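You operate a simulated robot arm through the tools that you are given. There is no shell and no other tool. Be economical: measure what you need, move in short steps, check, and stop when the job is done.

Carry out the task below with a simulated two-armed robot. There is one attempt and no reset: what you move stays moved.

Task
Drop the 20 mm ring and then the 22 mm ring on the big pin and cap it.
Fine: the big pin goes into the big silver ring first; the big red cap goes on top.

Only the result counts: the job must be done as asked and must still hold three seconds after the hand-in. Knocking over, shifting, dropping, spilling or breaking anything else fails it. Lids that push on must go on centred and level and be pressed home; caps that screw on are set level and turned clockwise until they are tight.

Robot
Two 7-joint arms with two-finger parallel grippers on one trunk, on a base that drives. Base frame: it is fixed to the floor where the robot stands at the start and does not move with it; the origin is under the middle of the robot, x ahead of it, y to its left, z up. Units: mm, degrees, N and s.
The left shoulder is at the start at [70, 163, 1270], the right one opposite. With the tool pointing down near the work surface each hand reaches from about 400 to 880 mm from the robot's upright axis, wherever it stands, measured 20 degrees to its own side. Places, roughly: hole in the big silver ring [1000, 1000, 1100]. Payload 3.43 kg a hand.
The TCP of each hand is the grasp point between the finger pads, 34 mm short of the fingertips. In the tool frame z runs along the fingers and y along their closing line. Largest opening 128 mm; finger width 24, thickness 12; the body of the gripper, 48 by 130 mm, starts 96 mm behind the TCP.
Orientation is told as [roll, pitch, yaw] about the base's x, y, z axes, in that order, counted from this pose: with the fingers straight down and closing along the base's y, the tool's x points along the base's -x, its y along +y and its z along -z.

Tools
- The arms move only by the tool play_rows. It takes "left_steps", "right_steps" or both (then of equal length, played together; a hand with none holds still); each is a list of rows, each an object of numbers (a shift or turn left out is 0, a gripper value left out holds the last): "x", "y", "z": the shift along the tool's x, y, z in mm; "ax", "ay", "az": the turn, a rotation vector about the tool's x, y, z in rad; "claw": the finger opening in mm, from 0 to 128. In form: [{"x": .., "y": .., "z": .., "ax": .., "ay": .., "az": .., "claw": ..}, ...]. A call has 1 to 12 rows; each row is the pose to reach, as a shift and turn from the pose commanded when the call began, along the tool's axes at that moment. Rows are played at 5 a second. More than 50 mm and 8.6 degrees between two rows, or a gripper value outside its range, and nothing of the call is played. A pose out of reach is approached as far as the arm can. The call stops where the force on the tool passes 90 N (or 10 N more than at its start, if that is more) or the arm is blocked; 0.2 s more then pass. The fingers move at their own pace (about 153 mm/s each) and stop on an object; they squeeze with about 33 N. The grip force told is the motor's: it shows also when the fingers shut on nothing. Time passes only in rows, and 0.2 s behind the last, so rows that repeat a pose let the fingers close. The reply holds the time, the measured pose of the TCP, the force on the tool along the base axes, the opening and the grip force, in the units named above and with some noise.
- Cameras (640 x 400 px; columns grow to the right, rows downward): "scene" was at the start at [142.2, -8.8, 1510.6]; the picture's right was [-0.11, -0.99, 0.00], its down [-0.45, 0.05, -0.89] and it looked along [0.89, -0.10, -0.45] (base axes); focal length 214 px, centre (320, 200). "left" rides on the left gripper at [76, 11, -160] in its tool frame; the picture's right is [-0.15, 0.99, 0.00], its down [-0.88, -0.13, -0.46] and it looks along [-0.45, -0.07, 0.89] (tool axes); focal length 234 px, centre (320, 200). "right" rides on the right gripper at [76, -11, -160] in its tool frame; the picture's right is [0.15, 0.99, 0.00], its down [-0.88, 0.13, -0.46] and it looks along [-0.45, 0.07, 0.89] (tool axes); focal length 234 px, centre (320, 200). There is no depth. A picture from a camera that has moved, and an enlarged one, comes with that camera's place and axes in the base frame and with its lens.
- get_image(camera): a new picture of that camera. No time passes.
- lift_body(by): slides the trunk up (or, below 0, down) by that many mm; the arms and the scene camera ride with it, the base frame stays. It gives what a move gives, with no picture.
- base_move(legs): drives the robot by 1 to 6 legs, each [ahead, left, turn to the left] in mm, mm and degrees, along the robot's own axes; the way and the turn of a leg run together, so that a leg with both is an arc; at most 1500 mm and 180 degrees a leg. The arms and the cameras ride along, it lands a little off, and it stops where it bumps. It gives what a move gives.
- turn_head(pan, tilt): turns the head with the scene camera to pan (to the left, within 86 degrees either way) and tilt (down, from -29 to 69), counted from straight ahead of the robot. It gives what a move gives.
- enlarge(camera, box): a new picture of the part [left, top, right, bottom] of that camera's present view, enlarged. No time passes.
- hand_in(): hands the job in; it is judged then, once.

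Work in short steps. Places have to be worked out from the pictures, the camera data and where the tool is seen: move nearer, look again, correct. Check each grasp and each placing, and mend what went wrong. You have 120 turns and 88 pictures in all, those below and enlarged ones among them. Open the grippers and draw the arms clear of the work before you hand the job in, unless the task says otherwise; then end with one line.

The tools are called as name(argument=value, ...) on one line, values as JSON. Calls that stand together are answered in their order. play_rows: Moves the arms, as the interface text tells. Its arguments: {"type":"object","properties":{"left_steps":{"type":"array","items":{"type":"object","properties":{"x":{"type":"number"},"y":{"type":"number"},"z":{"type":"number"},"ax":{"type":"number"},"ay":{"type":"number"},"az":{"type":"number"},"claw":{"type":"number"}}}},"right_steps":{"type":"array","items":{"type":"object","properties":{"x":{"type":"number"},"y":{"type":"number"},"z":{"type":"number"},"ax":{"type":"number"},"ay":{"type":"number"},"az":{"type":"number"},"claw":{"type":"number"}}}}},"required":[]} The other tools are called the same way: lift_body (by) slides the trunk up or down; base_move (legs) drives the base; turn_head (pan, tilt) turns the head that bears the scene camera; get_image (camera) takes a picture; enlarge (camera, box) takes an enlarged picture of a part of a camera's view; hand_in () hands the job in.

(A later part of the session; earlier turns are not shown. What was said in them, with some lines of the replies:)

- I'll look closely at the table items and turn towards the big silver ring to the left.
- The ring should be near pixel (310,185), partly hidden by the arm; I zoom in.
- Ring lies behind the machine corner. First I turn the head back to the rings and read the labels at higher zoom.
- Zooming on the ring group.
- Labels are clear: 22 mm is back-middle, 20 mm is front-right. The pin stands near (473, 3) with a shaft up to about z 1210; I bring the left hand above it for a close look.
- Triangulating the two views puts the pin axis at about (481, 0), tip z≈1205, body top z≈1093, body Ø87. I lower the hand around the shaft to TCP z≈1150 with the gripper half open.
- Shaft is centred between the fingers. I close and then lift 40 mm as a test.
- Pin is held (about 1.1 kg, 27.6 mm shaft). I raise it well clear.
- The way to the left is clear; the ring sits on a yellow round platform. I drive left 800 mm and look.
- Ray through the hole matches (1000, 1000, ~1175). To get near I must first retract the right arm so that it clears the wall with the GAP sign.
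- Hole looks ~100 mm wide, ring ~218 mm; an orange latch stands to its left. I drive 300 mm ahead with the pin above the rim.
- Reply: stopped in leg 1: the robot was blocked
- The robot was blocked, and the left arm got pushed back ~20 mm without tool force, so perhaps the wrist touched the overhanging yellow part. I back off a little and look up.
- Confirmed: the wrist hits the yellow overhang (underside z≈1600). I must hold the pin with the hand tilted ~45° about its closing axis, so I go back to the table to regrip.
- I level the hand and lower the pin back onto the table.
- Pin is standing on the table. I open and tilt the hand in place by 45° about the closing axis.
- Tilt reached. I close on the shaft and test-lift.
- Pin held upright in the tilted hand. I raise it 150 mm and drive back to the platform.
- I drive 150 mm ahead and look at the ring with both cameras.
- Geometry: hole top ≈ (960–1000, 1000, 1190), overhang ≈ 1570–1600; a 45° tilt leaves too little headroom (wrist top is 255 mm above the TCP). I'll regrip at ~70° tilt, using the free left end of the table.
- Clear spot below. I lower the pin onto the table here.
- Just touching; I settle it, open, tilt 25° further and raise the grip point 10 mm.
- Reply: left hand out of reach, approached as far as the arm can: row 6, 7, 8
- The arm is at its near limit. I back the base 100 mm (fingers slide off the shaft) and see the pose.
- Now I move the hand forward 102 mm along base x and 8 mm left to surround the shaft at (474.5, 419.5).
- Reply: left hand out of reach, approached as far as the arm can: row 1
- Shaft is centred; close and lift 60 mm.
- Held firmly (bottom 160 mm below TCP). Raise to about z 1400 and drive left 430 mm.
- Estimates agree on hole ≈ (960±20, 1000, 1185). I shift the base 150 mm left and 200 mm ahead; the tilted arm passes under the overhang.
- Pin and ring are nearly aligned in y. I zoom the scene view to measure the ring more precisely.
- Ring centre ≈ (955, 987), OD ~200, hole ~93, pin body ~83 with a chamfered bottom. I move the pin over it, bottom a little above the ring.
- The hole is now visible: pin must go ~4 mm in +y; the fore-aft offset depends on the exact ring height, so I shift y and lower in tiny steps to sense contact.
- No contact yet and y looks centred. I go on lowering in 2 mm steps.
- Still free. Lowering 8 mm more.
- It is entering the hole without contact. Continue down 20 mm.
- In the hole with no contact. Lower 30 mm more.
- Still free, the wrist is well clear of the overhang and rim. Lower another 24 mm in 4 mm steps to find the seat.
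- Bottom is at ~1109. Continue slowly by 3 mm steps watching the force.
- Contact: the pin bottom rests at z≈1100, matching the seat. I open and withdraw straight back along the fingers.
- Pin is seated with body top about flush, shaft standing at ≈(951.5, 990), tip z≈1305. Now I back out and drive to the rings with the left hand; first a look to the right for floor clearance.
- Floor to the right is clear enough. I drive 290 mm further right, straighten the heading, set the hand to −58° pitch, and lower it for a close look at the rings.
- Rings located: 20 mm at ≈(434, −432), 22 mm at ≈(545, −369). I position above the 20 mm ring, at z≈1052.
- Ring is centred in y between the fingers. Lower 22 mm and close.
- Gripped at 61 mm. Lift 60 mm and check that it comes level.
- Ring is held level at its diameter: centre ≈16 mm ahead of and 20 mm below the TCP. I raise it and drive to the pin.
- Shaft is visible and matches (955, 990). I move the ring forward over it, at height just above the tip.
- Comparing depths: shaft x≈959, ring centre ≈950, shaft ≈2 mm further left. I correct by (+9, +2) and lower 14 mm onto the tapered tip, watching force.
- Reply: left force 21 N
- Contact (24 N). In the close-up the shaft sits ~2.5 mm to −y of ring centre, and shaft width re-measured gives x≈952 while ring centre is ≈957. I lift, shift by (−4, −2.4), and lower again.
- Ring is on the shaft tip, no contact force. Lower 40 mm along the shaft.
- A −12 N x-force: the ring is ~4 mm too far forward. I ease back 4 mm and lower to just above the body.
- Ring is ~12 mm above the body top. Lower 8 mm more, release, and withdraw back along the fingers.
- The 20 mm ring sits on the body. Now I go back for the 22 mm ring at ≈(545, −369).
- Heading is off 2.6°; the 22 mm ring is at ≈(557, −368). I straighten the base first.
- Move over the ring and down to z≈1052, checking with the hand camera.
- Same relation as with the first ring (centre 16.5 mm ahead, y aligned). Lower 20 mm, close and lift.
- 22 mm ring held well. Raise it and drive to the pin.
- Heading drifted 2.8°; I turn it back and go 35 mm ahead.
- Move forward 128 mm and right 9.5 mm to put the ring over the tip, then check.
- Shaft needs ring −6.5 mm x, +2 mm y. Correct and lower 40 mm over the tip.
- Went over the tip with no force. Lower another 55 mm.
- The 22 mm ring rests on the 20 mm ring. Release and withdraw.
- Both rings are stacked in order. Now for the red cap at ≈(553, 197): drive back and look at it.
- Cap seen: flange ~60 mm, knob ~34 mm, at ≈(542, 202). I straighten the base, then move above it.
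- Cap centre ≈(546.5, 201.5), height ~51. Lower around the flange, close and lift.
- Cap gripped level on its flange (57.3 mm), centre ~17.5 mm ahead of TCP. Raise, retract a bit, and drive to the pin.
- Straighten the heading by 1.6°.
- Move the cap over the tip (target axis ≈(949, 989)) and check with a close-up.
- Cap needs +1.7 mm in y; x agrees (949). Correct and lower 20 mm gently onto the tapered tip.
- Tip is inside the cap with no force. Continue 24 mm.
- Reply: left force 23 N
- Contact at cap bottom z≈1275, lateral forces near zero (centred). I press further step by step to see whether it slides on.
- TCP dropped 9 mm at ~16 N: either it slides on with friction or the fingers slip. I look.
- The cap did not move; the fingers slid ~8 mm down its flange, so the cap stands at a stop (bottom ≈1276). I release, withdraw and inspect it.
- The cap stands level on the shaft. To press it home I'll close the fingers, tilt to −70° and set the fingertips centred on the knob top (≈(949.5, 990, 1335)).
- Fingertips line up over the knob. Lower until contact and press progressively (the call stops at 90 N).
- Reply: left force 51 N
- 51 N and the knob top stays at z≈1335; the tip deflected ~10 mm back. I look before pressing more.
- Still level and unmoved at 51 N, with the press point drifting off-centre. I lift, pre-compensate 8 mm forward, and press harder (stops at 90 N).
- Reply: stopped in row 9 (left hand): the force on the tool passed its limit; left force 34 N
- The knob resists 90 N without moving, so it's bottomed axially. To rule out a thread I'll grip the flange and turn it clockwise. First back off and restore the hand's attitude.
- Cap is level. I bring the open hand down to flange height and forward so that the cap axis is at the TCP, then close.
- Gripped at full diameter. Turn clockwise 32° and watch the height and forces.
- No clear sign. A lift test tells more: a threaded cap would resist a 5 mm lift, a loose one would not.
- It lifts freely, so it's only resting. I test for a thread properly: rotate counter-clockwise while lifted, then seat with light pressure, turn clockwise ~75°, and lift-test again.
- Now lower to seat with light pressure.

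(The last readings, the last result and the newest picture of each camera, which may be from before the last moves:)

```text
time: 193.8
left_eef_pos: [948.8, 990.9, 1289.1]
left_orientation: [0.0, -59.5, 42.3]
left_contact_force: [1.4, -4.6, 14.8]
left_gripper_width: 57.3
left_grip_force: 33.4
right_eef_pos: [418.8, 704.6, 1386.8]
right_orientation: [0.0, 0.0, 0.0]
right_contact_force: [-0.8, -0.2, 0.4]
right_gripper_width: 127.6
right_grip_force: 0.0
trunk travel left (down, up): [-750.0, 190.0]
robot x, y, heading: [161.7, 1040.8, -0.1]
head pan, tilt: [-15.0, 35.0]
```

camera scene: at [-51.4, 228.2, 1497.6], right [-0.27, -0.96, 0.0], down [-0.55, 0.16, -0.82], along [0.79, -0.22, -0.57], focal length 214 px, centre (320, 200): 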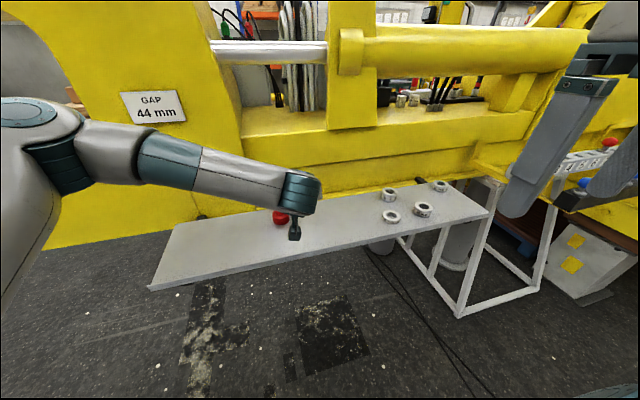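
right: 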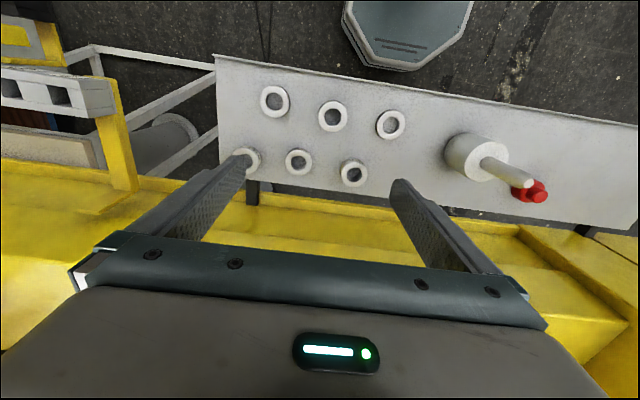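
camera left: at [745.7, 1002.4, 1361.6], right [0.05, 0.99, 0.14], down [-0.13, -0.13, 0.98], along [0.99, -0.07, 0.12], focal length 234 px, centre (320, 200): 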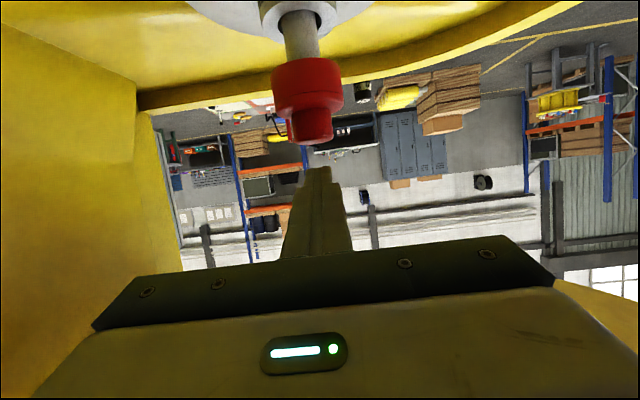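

Seated with 15 N. Turn clockwise 75° under this pressure.

play_rows(left_steps=[{"ax": 0.103, "az": 0.062}, {"ax": 0.205, "az": 0.124}, {"ax": 0.308, "az": 0.186}, {"ax": 0.411, "az": 0.248}, {"ax": 0.514, "az": 0.31}, {"ax": 0.616, "az": 0.372}, {"ax": 0.719, "az": 0.434}, {"ax": 0.822, "az": 0.496}, {"ax": 0.924, "az": 0.558}, {"ax": 1.027, "az": 0.62}, {"ax": 1.113, "az": 0.672}, {"ax": 1.113, "az": 0.672}])

```text
time: 196.4
left_eef_pos: [947.2, 991.3, 1289.4]
left_orientation: [0.7, -58.8, -32.9]
left_contact_force: [0.9, 3.2, 11.3]
left_gripper_width: 57.2
left_grip_force: 33.2
right_eef_pos: [418.8, 706.3, 1387.2]
right_orientation: [-0.1, -0.2, 0.0]
right_contact_force: [0.6, 0.1, 0.8]
right_gripper_width: 128.1
right_grip_force: 0.1
trunk travel left (down, up): [-750.0, 190.0]
robot x, y, heading: [160.1, 1036.7, 0.1]
head pan, tilt: [-15.0, 35.0]
```

Height unchanged, force 11 N. Lift test: up 8 mm from here.

play_rows(left_steps=[{"x": -2.6, "z": -1.5}, {"x": -5.1, "z": -3.1}, {"x": -6.9, "z": -4.1}, {"x": -6.9, "z": -4.1}])

```text
time: 197.4
left_eef_pos: [949.0, 990.6, 1293.9]
left_orientation: [0.7, -58.7, -32.9]
left_contact_force: [-3.5, 0.8, -0.9]
left_gripper_width: 57.0
left_grip_force: 33.1
right_eef_pos: [420.1, 705.4, 1386.7]
right_orientation: [-0.1, 0.0, 0.0]
right_contact_force: [0.0, 0.6, -0.8]
right_gripper_width: 127.7
right_grip_force: 0.0
trunk travel left (down, up): [-750.0, 190.0]
robot x, y, heading: [160.8, 1036.9, -0.3]
head pan, tilt: [-15.0, 35.0]
```

It lifts freely again: no thread — the cap is a plain push-on that bottoms on the pin tip. I turn the hand back to yaw 0, seat the cap with ~20 N.

play_rows(left_steps=[{"ax": -0.1, "az": -0.06}, {"ax": -0.2, "az": -0.12}, {"ax": -0.3, "az": -0.18}, {"ax": -0.4, "az": -0.24}, {"ax": -0.485, "az": -0.293}, {"ax": -0.485, "az": -0.293}])

play_rows(left_steps=[{"x": 2.6, "z": 1.5}, {"x": 5.1, "z": 3.1}, {"x": 6.4, "z": 3.9}, {"x": 6.4, "z": 3.9}])

```text
time: 198.8
left_eef_pos: [948.5, 990.8, 1294.4]
left_orientation: [0.6, -59.0, -0.2]
left_contact_force: [-0.2, -0.5, -1.6]
left_gripper_width: 56.9
left_grip_force: 33.1
right_eef_pos: [420.8, 705.4, 1386.5]
right_orientation: [-0.1, 0.0, 0.1]
right_contact_force: [-0.6, -0.1, 0.1]
right_gripper_width: 128.0
right_grip_force: 0.0
trunk travel left (down, up): [-750.0, 190.0]
robot x, y, heading: [162.6, 1039.0, 0.3]
head pan, tilt: [-15.0, 35.0]
```

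```text
time: 199.8
left_eef_pos: [948.9, 990.8, 1287.4]
left_orientation: [0.7, -59.2, -0.3]
left_contact_force: [-0.2, 0.4, 2.6]
left_gripper_width: 57.2
left_grip_force: 33.5
right_eef_pos: [420.7, 705.7, 1385.9]
right_orientation: [-0.2, -0.1, 0.1]
right_contact_force: [-1.2, -0.3, 0.1]
right_gripper_width: 127.8
right_grip_force: 0.2
trunk travel left (down, up): [-750.0, 190.0]
robot x, y, heading: [159.0, 1042.7, 0.0]
head pan, tilt: [-15.0, 35.0]
```

Only 2.6 N at z 1287 — slightly lower than before. Push down 6 mm more in small steps.

play_rows(left_steps=[{"x": 1.7, "z": 1}, {"x": 3.4, "z": 2.1}, {"x": 5.1, "z": 3.1}, {"x": 5.1, "z": 3.1}])

enlarge(camera="left", box=[220, 90, 420, 215])

```text
time: 200.8
left_eef_pos: [947.8, 990.1, 1285.9]
left_orientation: [0.5, -59.3, -0.3]
left_contact_force: [3.7, 1.2, 22.0]
left_gripper_width: 57.5
left_grip_force: 33.2
right_eef_pos: [417.9, 704.6, 1386.8]
right_orientation: [0.0, 0.0, 0.0]
right_contact_force: [0.8, -0.2, -0.3]
right_gripper_width: 128.0
right_grip_force: 0.0
trunk travel left (down, up): [-750.0, 190.0]
robot x, y, heading: [160.9, 1040.0, 0.1]
head pan, tilt: [-15.0, 35.0]
```

```text
3.20 times, centred on (320, 152) of left
camera zoom: at [771.4, 1001.2, 1301.3], right [0.07, 0.99, 0.13], down [0.06, -0.13, 0.99], along [1.0, -0.06, -0.07], focal length 749 px, centre (320, 352)
```

zoom: 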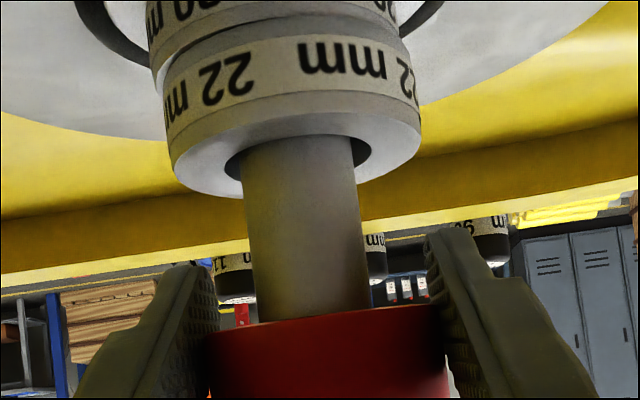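

Cap sits at the same stop, but my earlier top presses landed ~10 mm off-centre. For a truly centred press I'll hold the hand horizontal, fingers straddling the knob and bearing on both sides of the flange shoulder. First release, back off and rotate to −90°.

play_rows(left_steps=[{"x": -3.4, "z": -2}, {"x": -3.4, "z": -2, "claw": 84}, {"x": -3.4, "z": -2, "claw": 84}, {"x": 20, "z": -40}, {"x": 39, "z": -70}, {"x": 57, "z": -94}, {"x": 40, "z": -104, "ay": -0.135}, {"x": 22.7, "z": -114.6, "ay": -0.27}, {"x": 22.7, "z": -114.6, "ay": -0.405}, {"x": 22.7, "z": -114.6, "ay": -0.54}, {"x": 22.7, "z": -114.6, "ay": -0.54}])

get_image(camera="left")

```text
time: 203.2
left_eef_pos: [839.3, 989.7, 1320.1]
left_orientation: [103.0, -89.6, -102.9]
left_contact_force: [-0.1, -0.1, -0.5]
left_gripper_width: 84.1
left_grip_force: 0.1
right_eef_pos: [419.3, 705.1, 1387.2]
right_orientation: [-0.1, 0.0, -0.1]
right_contact_force: [0.6, -0.4, 0.3]
right_gripper_width: 128.0
right_grip_force: 0.1
trunk travel left (down, up): [-750.0, 190.0]
robot x, y, heading: [159.6, 1039.2, -0.3]
head pan, tilt: [-15.0, 35.0]
```

```text
6 pictures are left
camera left: at [679.1, 1000.7, 1244.0], right [0.0, 0.99, 0.15], down [-0.46, -0.14, 0.88], along [0.89, -0.07, 0.45], focal length 234 px, centre (320, 200)
```

left: 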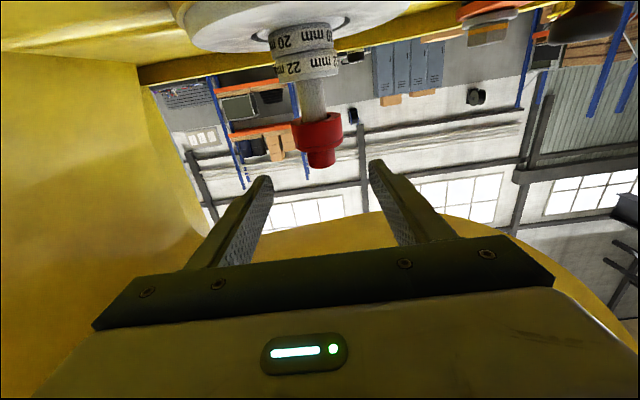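

Horizontal pose reached; flange shoulder z≈1307, knob top ≈1333. Advance at z≈1324 around the knob and close on it.

play_rows(left_steps=[{"x": -4, "claw": 64}, {"x": -4, "z": 37}, {"x": -4, "z": 74}, {"x": -4, "z": 110}, {"x": -4, "z": 110}, {"x": -4, "z": 110, "claw": 20}, {"x": -4, "z": 110, "claw": 20}, {"x": -4, "z": 110, "claw": 20}])

```text
time: 205.0
left_eef_pos: [948.9, 989.2, 1326.0]
left_orientation: [88.6, -89.7, -88.4]
left_contact_force: [-0.2, -0.3, 1.0]
left_gripper_width: 32.7
left_grip_force: 33.5
right_eef_pos: [420.1, 705.4, 1386.6]
right_orientation: [-0.2, 0.1, -0.1]
right_contact_force: [-0.2, -0.3, -0.7]
right_gripper_width: 127.9
right_grip_force: 0.1
trunk travel left (down, up): [-750.0, 190.0]
robot x, y, heading: [161.1, 1038.4, -0.1]
head pan, tilt: [-15.0, 35.0]
```

Knob gripped (32.7 mm). Press down step by step.

play_rows(left_steps=[{"x": 3}, {"x": 6}, {"x": 9}, {"x": 12}, {"x": 15}, {"x": 15}])

```text
time: 206.4
left_eef_pos: [943.7, 990.6, 1325.3]
left_orientation: [175.7, -88.6, -175.4]
left_contact_force: [14.1, -0.9, 58.4]
left_gripper_width: 32.6
left_grip_force: 33.6
right_eef_pos: [415.0, 705.8, 1388.0]
right_orientation: [-0.1, -0.2, 0.0]
right_contact_force: [-0.2, 0.4, -0.1]
right_gripper_width: 128.0
right_grip_force: 0.0
trunk travel left (down, up): [-750.0, 190.0]
robot x, y, heading: [163.4, 1042.3, 0.2]
head pan, tilt: [-15.0, 35.0]
```

58 N with no travel and a slight pull back in x. I compensate 5 mm forward and press up to the 90 N limit.

play_rows(left_steps=[{"z": 5}, {"x": 3, "z": 6}, {"x": 6, "z": 7}, {"x": 9, "z": 8}, {"x": 12, "z": 9}])

```text
time: 207.6
left_eef_pos: [946.2, 990.0, 1324.0]
left_orientation: [-178.1, -87.6, 178.2]
left_contact_force: [0.4, 3.1, 80.2]
left_gripper_width: 33.0
left_grip_force: 32.7
right_eef_pos: [407.9, 705.9, 1390.1]
right_orientation: [-0.1, -0.5, 0.0]
right_contact_force: [0.7, -0.1, 0.3]
right_gripper_width: 127.8
right_grip_force: 0.0
trunk travel left (down, up): [-750.0, 190.0]
robot x, y, heading: [162.6, 1039.2, -0.2]
head pan, tilt: [-15.0, 35.0]
```

80 N, centred, no travel: the cap is home. I relieve the force, open and withdraw horizontally.

play_rows(left_steps=[{"x": -10, "z": 3}, {"x": -18, "z": -3}, {"x": -24, "z": -9}, {"x": -24, "z": -9}, {"x": -24, "z": -9, "claw": 64}, {"x": -24, "z": -9, "claw": 70}, {"x": -26, "z": -9}, {"x": -26, "z": -50}, {"x": -26, "z": -95}, {"x": -26, "z": -140}, {"x": -26, "z": -140}])

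get_image(camera="left")

```text
time: 210.0
left_eef_pos: [818.8, 989.4, 1324.6]
left_orientation: [83.8, -89.8, -83.5]
left_contact_force: [0.1, -0.1, 0.2]
left_gripper_width: 70.0
left_grip_force: 0.0
right_eef_pos: [420.3, 705.6, 1385.7]
right_orientation: [-0.1, 0.0, 0.0]
right_contact_force: [-1.0, -0.6, -1.0]
right_gripper_width: 127.9
right_grip_force: 0.1
trunk travel left (down, up): [-750.0, 190.0]
robot x, y, heading: [163.1, 1043.8, 0.1]
head pan, tilt: [-15.0, 35.0]
```

```text
5 pictures are left
camera left: at [658.4, 1002.2, 1248.2], right [0.0, 0.99, 0.15], down [-0.45, -0.14, 0.88], along [0.89, -0.07, 0.45], focal length 234 px, centre (320, 200)
```

left: 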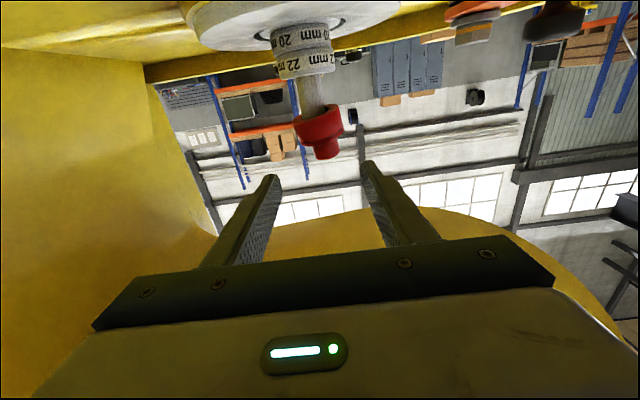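

The cap looks perhaps slightly tilted; I zoom to check.

enlarge(camera="left", box=[250, 20, 410, 120])

```text
4.00 times, centred on (330, 70) of left
camera zoom: at [658.4, 1002.2, 1248.2], right [0.0, 0.99, 0.15], down [-0.45, -0.14, 0.88], along [0.89, -0.07, 0.45], focal length 937 px, centre (280, 720)
```

zoom: 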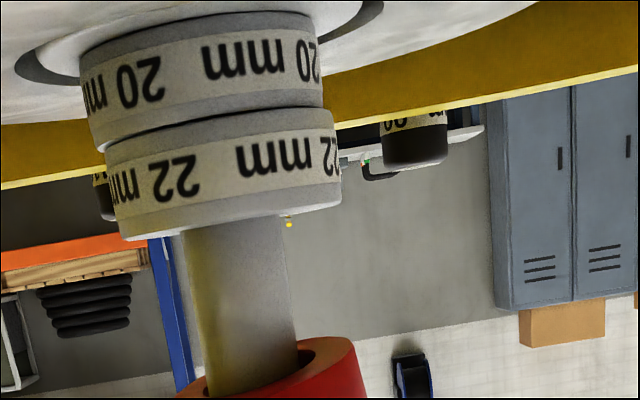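

This view reveals it: the bore is loose (~36 mm on a 27.5 mm shaft) and the cap got pushed ~4 mm to +y and tilted. So it simply rests on the pin tip and must be set centred and level. I regrip the flange at −58° — the closing pads will centre and level it.

play_rows(left_steps=[{"ay": 0.135, "claw": 92}, {"x": 10, "ay": 0.27, "claw": 92}, {"x": 22, "ay": 0.405}, {"x": 34, "ay": 0.541}, {"x": 34, "z": 40, "ay": 0.541}, {"x": 34, "z": 80, "ay": 0.541}, {"x": 34, "y": 0.4, "z": 110, "ay": 0.541}, {"x": 34, "y": 0.4, "z": 130, "ay": 0.541}, {"x": 34, "y": 0.4, "z": 130, "ay": 0.541}])

play_rows(left_steps=[{"claw": 60}, {"claw": 30}, {"claw": 30}, {"claw": 30}])

```text
time: 212.0
left_eef_pos: [947.9, 991.2, 1289.7]
left_orientation: [0.7, -59.0, -0.3]
left_contact_force: [-0.3, -0.8, -0.1]
left_gripper_width: 92.1
left_grip_force: 0.0
right_eef_pos: [419.1, 706.1, 1386.2]
right_orientation: [-0.1, 0.0, 0.0]
right_contact_force: [-0.1, -0.4, -0.4]
right_gripper_width: 127.8
right_grip_force: 0.0
trunk travel left (down, up): [-750.0, 190.0]
robot x, y, heading: [159.7, 1035.8, 0.2]
head pan, tilt: [-15.0, 35.0]
```

```text
time: 213.0
left_eef_pos: [948.3, 992.7, 1289.0]
left_orientation: [0.6, -59.0, -0.2]
left_contact_force: [-0.8, 0.9, -0.1]
left_gripper_width: 59.1
left_grip_force: 33.6
right_eef_pos: [419.8, 705.0, 1385.8]
right_orientation: [-0.1, 0.0, 0.0]
right_contact_force: [0.4, 1.2, 0.4]
right_gripper_width: 127.9
right_grip_force: 0.0
trunk travel left (down, up): [-750.0, 190.0]
robot x, y, heading: [162.5, 1039.8, -0.0]
head pan, tilt: [-15.0, 35.0]
```

Width reads 59.1 instead of 57.2, so it's still a bit tilted. Lift it 12 mm to free it and let the pads square it up.

play_rows(left_steps=[{"x": -3.4, "z": -2.1}, {"x": -6.8, "z": -4.1}, {"x": -10.3, "z": -6.2}, {"x": -10.3, "z": -6.2}, {"x": -10.3, "z": -6.2}])

enlarge(camera="left", box=[220, 90, 420, 215])

```text
time: 214.2
left_eef_pos: [948.8, 990.8, 1301.1]
left_orientation: [0.6, -59.1, -0.3]
left_contact_force: [-0.1, 0.2, -1.0]
left_gripper_width: 58.9
left_grip_force: 33.4
right_eef_pos: [421.0, 704.5, 1386.8]
right_orientation: [-0.1, 0.1, 0.0]
right_contact_force: [0.4, -1.6, 0.5]
right_gripper_width: 127.8
right_grip_force: 0.1
trunk travel left (down, up): [-750.0, 190.0]
robot x, y, heading: [156.9, 1039.3, 0.3]
head pan, tilt: [-15.0, 35.0]
```

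```text
3.20 times, centred on (320, 152) of left
camera zoom: at [772.5, 1001.7, 1318.8], right [0.07, 0.99, 0.13], down [0.06, -0.14, 0.99], along [1.0, -0.06, -0.07], focal length 749 px, centre (320, 352)
```

zoom: 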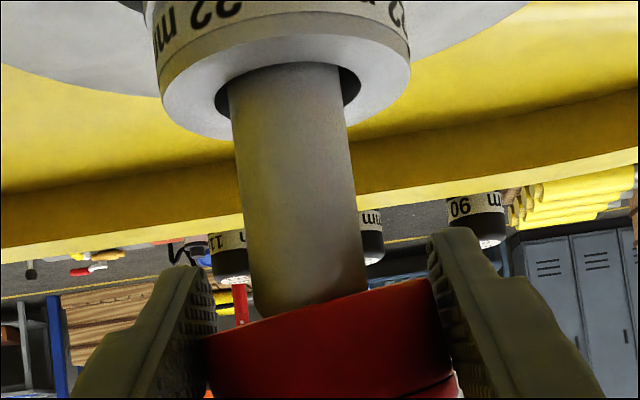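

The cap is held tilted ~6.5° (its +y side low) and ~3 mm too far +y. I roll the hand +6.5° about base x and shift −3.8 mm in y, still lifted, then check.

play_rows(left_steps=[{"y": -2, "ax": -0.029, "az": 0.049}, {"y": -3.8, "ax": -0.058, "az": 0.097}, {"y": -3.8, "ax": -0.058, "az": 0.097}, {"y": -3.8, "ax": -0.058, "az": 0.097}])

enlarge(camera="left", box=[220, 90, 420, 215])

```text
time: 215.2
left_eef_pos: [949.0, 988.0, 1302.3]
left_orientation: [13.2, -58.4, -10.8]
left_contact_force: [0.9, 0.7, -1.3]
left_gripper_width: 58.9
left_grip_force: 32.7
right_eef_pos: [421.4, 705.8, 1385.7]
right_orientation: [-0.1, 0.1, -0.1]
right_contact_force: [0.0, 0.0, 0.3]
right_gripper_width: 127.9
right_grip_force: 0.1
trunk travel left (down, up): [-750.0, 190.0]
robot x, y, heading: [164.1, 1037.5, -0.1]
head pan, tilt: [-15.0, 35.0]
```

```text
3.20 times, centred on (320, 152) of left
camera zoom: at [772.2, 995.8, 1320.1], right [0.07, 0.97, 0.24], down [0.06, -0.25, 0.97], along [1.0, -0.05, -0.08], focal length 749 px, centre (320, 352)
```

zoom: 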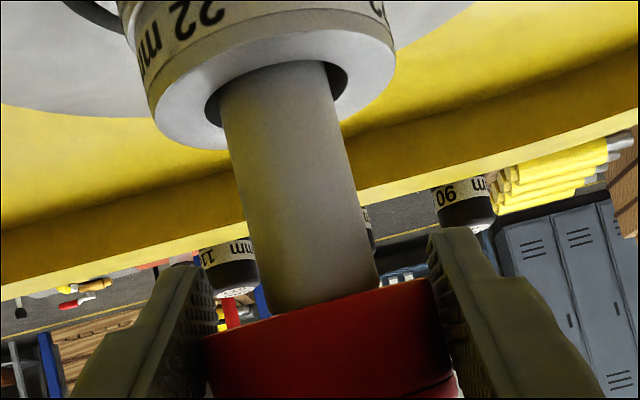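

Now the cap is level and centred on the shaft. Lower 12.5 mm straight down to the seat.

play_rows(left_steps=[{"x": 3.4, "y": -0.45, "z": 2.0}, {"x": 6.8, "y": -0.9, "z": 4.1}, {"x": 9.4, "y": -1.24, "z": 5.6}, {"x": 10.6, "y": -1.4, "z": 6.4}, {"x": 10.6, "y": -1.4, "z": 6.4}])

```text
time: 216.4
left_eef_pos: [948.4, 987.5, 1287.2]
left_orientation: [13.0, -58.3, -10.9]
left_contact_force: [0.0, 0.5, -1.5]
left_gripper_width: 58.7
left_grip_force: 33.3
right_eef_pos: [420.5, 704.2, 1387.4]
right_orientation: [-0.1, 0.0, 0.0]
right_contact_force: [-0.6, -0.2, 0.1]
right_gripper_width: 127.9
right_grip_force: 0.1
trunk travel left (down, up): [-750.0, 190.0]
robot x, y, heading: [163.7, 1039.8, -0.3]
head pan, tilt: [-15.0, 35.0]
```

No contact yet; continue down 2 mm steps.

play_rows(left_steps=[{"x": 1.7, "y": -0.2, "z": 1.0}, {"x": 3.4, "y": -0.45, "z": 2.0}, {"x": 5.1, "y": -0.68, "z": 3.1}, {"x": 5.1, "y": -0.68, "z": 3.1}])

```text
time: 217.4
left_eef_pos: [947.0, 987.3, 1285.3]
left_orientation: [12.9, -58.5, -10.8]
left_contact_force: [0.6, 3.2, 11.7]
left_gripper_width: 57.5
left_grip_force: 32.8
right_eef_pos: [418.7, 705.7, 1388.1]
right_orientation: [0.0, -0.1, 0.0]
right_contact_force: [0.0, 0.4, -0.4]
right_gripper_width: 128.0
right_grip_force: 0.1
trunk travel left (down, up): [-750.0, 190.0]
robot x, y, heading: [160.3, 1038.4, 0.1]
head pan, tilt: [-15.0, 35.0]
```

12 N contact, and the width is now 57.5: the cap has squared itself to the pads. So I lift 4 mm and roll the hand back to level, then check.

play_rows(left_steps=[{"x": -3.4, "y": 0.45, "z": -2}, {"x": -6.8, "y": 0.9, "z": -4.1}, {"x": -6.8, "y": 0.9, "z": -4.1, "ax": 0.029, "az": -0.049}, {"x": -6.8, "y": 0.9, "z": -4.1, "ax": 0.058, "az": -0.097}, {"x": -6.8, "y": 0.9, "z": -4.1, "ax": 0.058, "az": -0.097}, {"x": -6.8, "y": 0.9, "z": -4.1, "ax": 0.058, "az": -0.097}])

enlarge(camera="left", box=[220, 90, 420, 215])

```text
time: 218.8
left_eef_pos: [947.4, 986.7, 1291.1]
left_orientation: [0.5, -58.9, -0.2]
left_contact_force: [-2.0, 1.9, -2.3]
left_gripper_width: 57.2
left_grip_force: 32.6
right_eef_pos: [420.5, 704.0, 1386.8]
right_orientation: [0.0, 0.0, 0.0]
right_contact_force: [0.4, 0.2, -0.2]
right_gripper_width: 128.0
right_grip_force: 0.0
trunk travel left (down, up): [-750.0, 190.0]
robot x, y, heading: [164.0, 1041.0, -0.1]
head pan, tilt: [-15.0, 35.0]
```

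```text
3.20 times, centred on (320, 152) of left
camera zoom: at [771.6, 997.9, 1308.0], right [0.07, 0.99, 0.13], down [0.06, -0.14, 0.99], along [1.0, -0.06, -0.07], focal length 749 px, centre (320, 352)
```

zoom: 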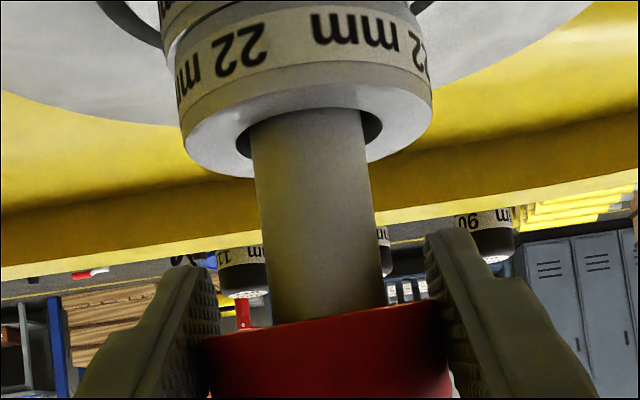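

Cap is level again and squared in the grip; shift +1.2 mm in y and lower 5 mm gently.

play_rows(left_steps=[{"y": 1.2}, {"x": 1.7, "y": 1.2, "z": 1.0}, {"x": 3.4, "y": 1.2, "z": 2.1}, {"x": 4.3, "y": 1.2, "z": 2.6}, {"x": 4.3, "y": 1.2, "z": 2.6}])

```text
time: 220.0
left_eef_pos: [948.0, 987.9, 1285.7]
left_orientation: [0.7, -59.1, -0.3]
left_contact_force: [-0.3, 0.9, -2.0]
left_gripper_width: 57.1
left_grip_force: 33.4
right_eef_pos: [420.9, 705.3, 1387.0]
right_orientation: [-0.1, -0.1, -0.1]
right_contact_force: [-0.5, -0.1, 0.3]
right_gripper_width: 128.2
right_grip_force: 0.0
trunk travel left (down, up): [-750.0, 190.0]
robot x, y, heading: [162.7, 1041.3, -0.1]
head pan, tilt: [-15.0, 35.0]
```

Still free; continue down.

play_rows(left_steps=[{"x": 1.3, "z": 0.8}, {"x": 2.6, "z": 1.5}, {"x": 3.9, "z": 2.3}, {"x": 3.9, "z": 2.3}])

```text
time: 221.0
left_eef_pos: [948.1, 988.7, 1285.0]
left_orientation: [0.6, -59.1, 0.0]
left_contact_force: [5.5, 0.6, 16.3]
left_gripper_width: 56.9
left_grip_force: 33.6
right_eef_pos: [418.6, 704.9, 1388.0]
right_orientation: [-0.1, -0.1, -0.1]
right_contact_force: [-0.1, -0.4, -0.4]
right_gripper_width: 127.8
right_grip_force: 0.0
trunk travel left (down, up): [-750.0, 190.0]
robot x, y, heading: [160.8, 1040.2, -0.1]
head pan, tilt: [-15.0, 35.0]
```

Contact 16 N, level, squared (57 mm). Relieve to light pressure, open gently, and withdraw.

play_rows(left_steps=[{"x": -1.7, "z": -1}, {"x": -1.7, "z": -1}, {"x": -1.7, "z": -1, "claw": 66}, {"x": -1.7, "z": -1, "claw": 92}, {"x": -1.7, "z": -1, "claw": 92}, {"x": 18, "z": -36}, {"x": 38, "z": -70}, {"x": 57, "z": -100}, {"x": 60, "z": -125}, {"x": 60, "z": -125}])

enlarge(camera="left", box=[220, 90, 420, 215])

```text
time: 223.2
left_eef_pos: [811.1, 988.0, 1293.5]
left_orientation: [0.7, -59.1, -0.3]
left_contact_force: [0.6, -0.4, 0.3]
left_gripper_width: 92.3
left_grip_force: 0.1
right_eef_pos: [420.0, 706.0, 1386.7]
right_orientation: [0.0, -0.1, 0.0]
right_contact_force: [0.9, -0.5, -0.1]
right_gripper_width: 128.2
right_grip_force: 0.0
trunk travel left (down, up): [-750.0, 190.0]
robot x, y, heading: [159.7, 1040.5, 0.1]
head pan, tilt: [-15.0, 35.0]
```

```text
3.20 times, centred on (320, 152) of left
camera zoom: at [634.0, 999.0, 1311.3], right [0.07, 0.99, 0.13], down [0.06, -0.14, 0.99], along [1.0, -0.06, -0.07], focal length 749 px, centre (320, 352)
```

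zoom: 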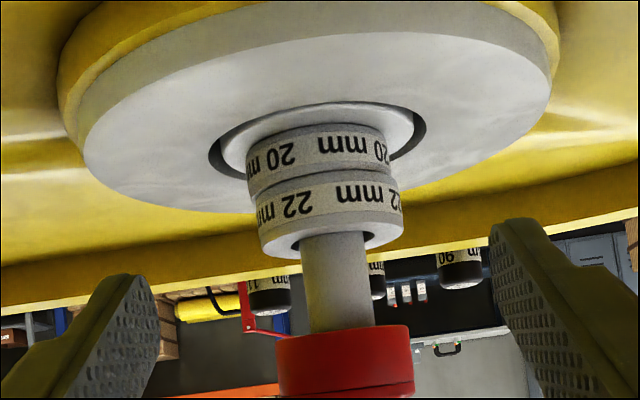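

The cap now sits level and centred on the pin with both rings below it. I drive the robot back clear of the work.

base_move(legs=[[-300, 0, 0]])

hand_in()

```text
time: 225.2
left_eef_pos: [511.9, 987.0, 1293.3]
left_orientation: [0.6, -58.9, -0.7]
left_contact_force: [1.0, 0.6, -1.2]
left_gripper_width: 92.1
left_grip_force: 0.1
right_eef_pos: [119.2, 705.0, 1385.6]
right_orientation: [-0.1, 0.1, -0.4]
right_contact_force: [0.6, -0.9, -0.4]
right_gripper_width: 128.0
right_grip_force: 0.0
trunk travel left (down, up): [-750.0, 190.0]
robot x, y, heading: [-137.1, 1041.0, -0.6]
head pan, tilt: [-15.0, 35.0]
```

```text
The job is handed in.
```

The pin is in the big silver ring with the 20 mm ring and then the 22 mm ring on it. The red cap rests level and centred on the pin's tip; it would not press further at 80–90 N or screw on, so it is loose, about 44 mm above the rings.
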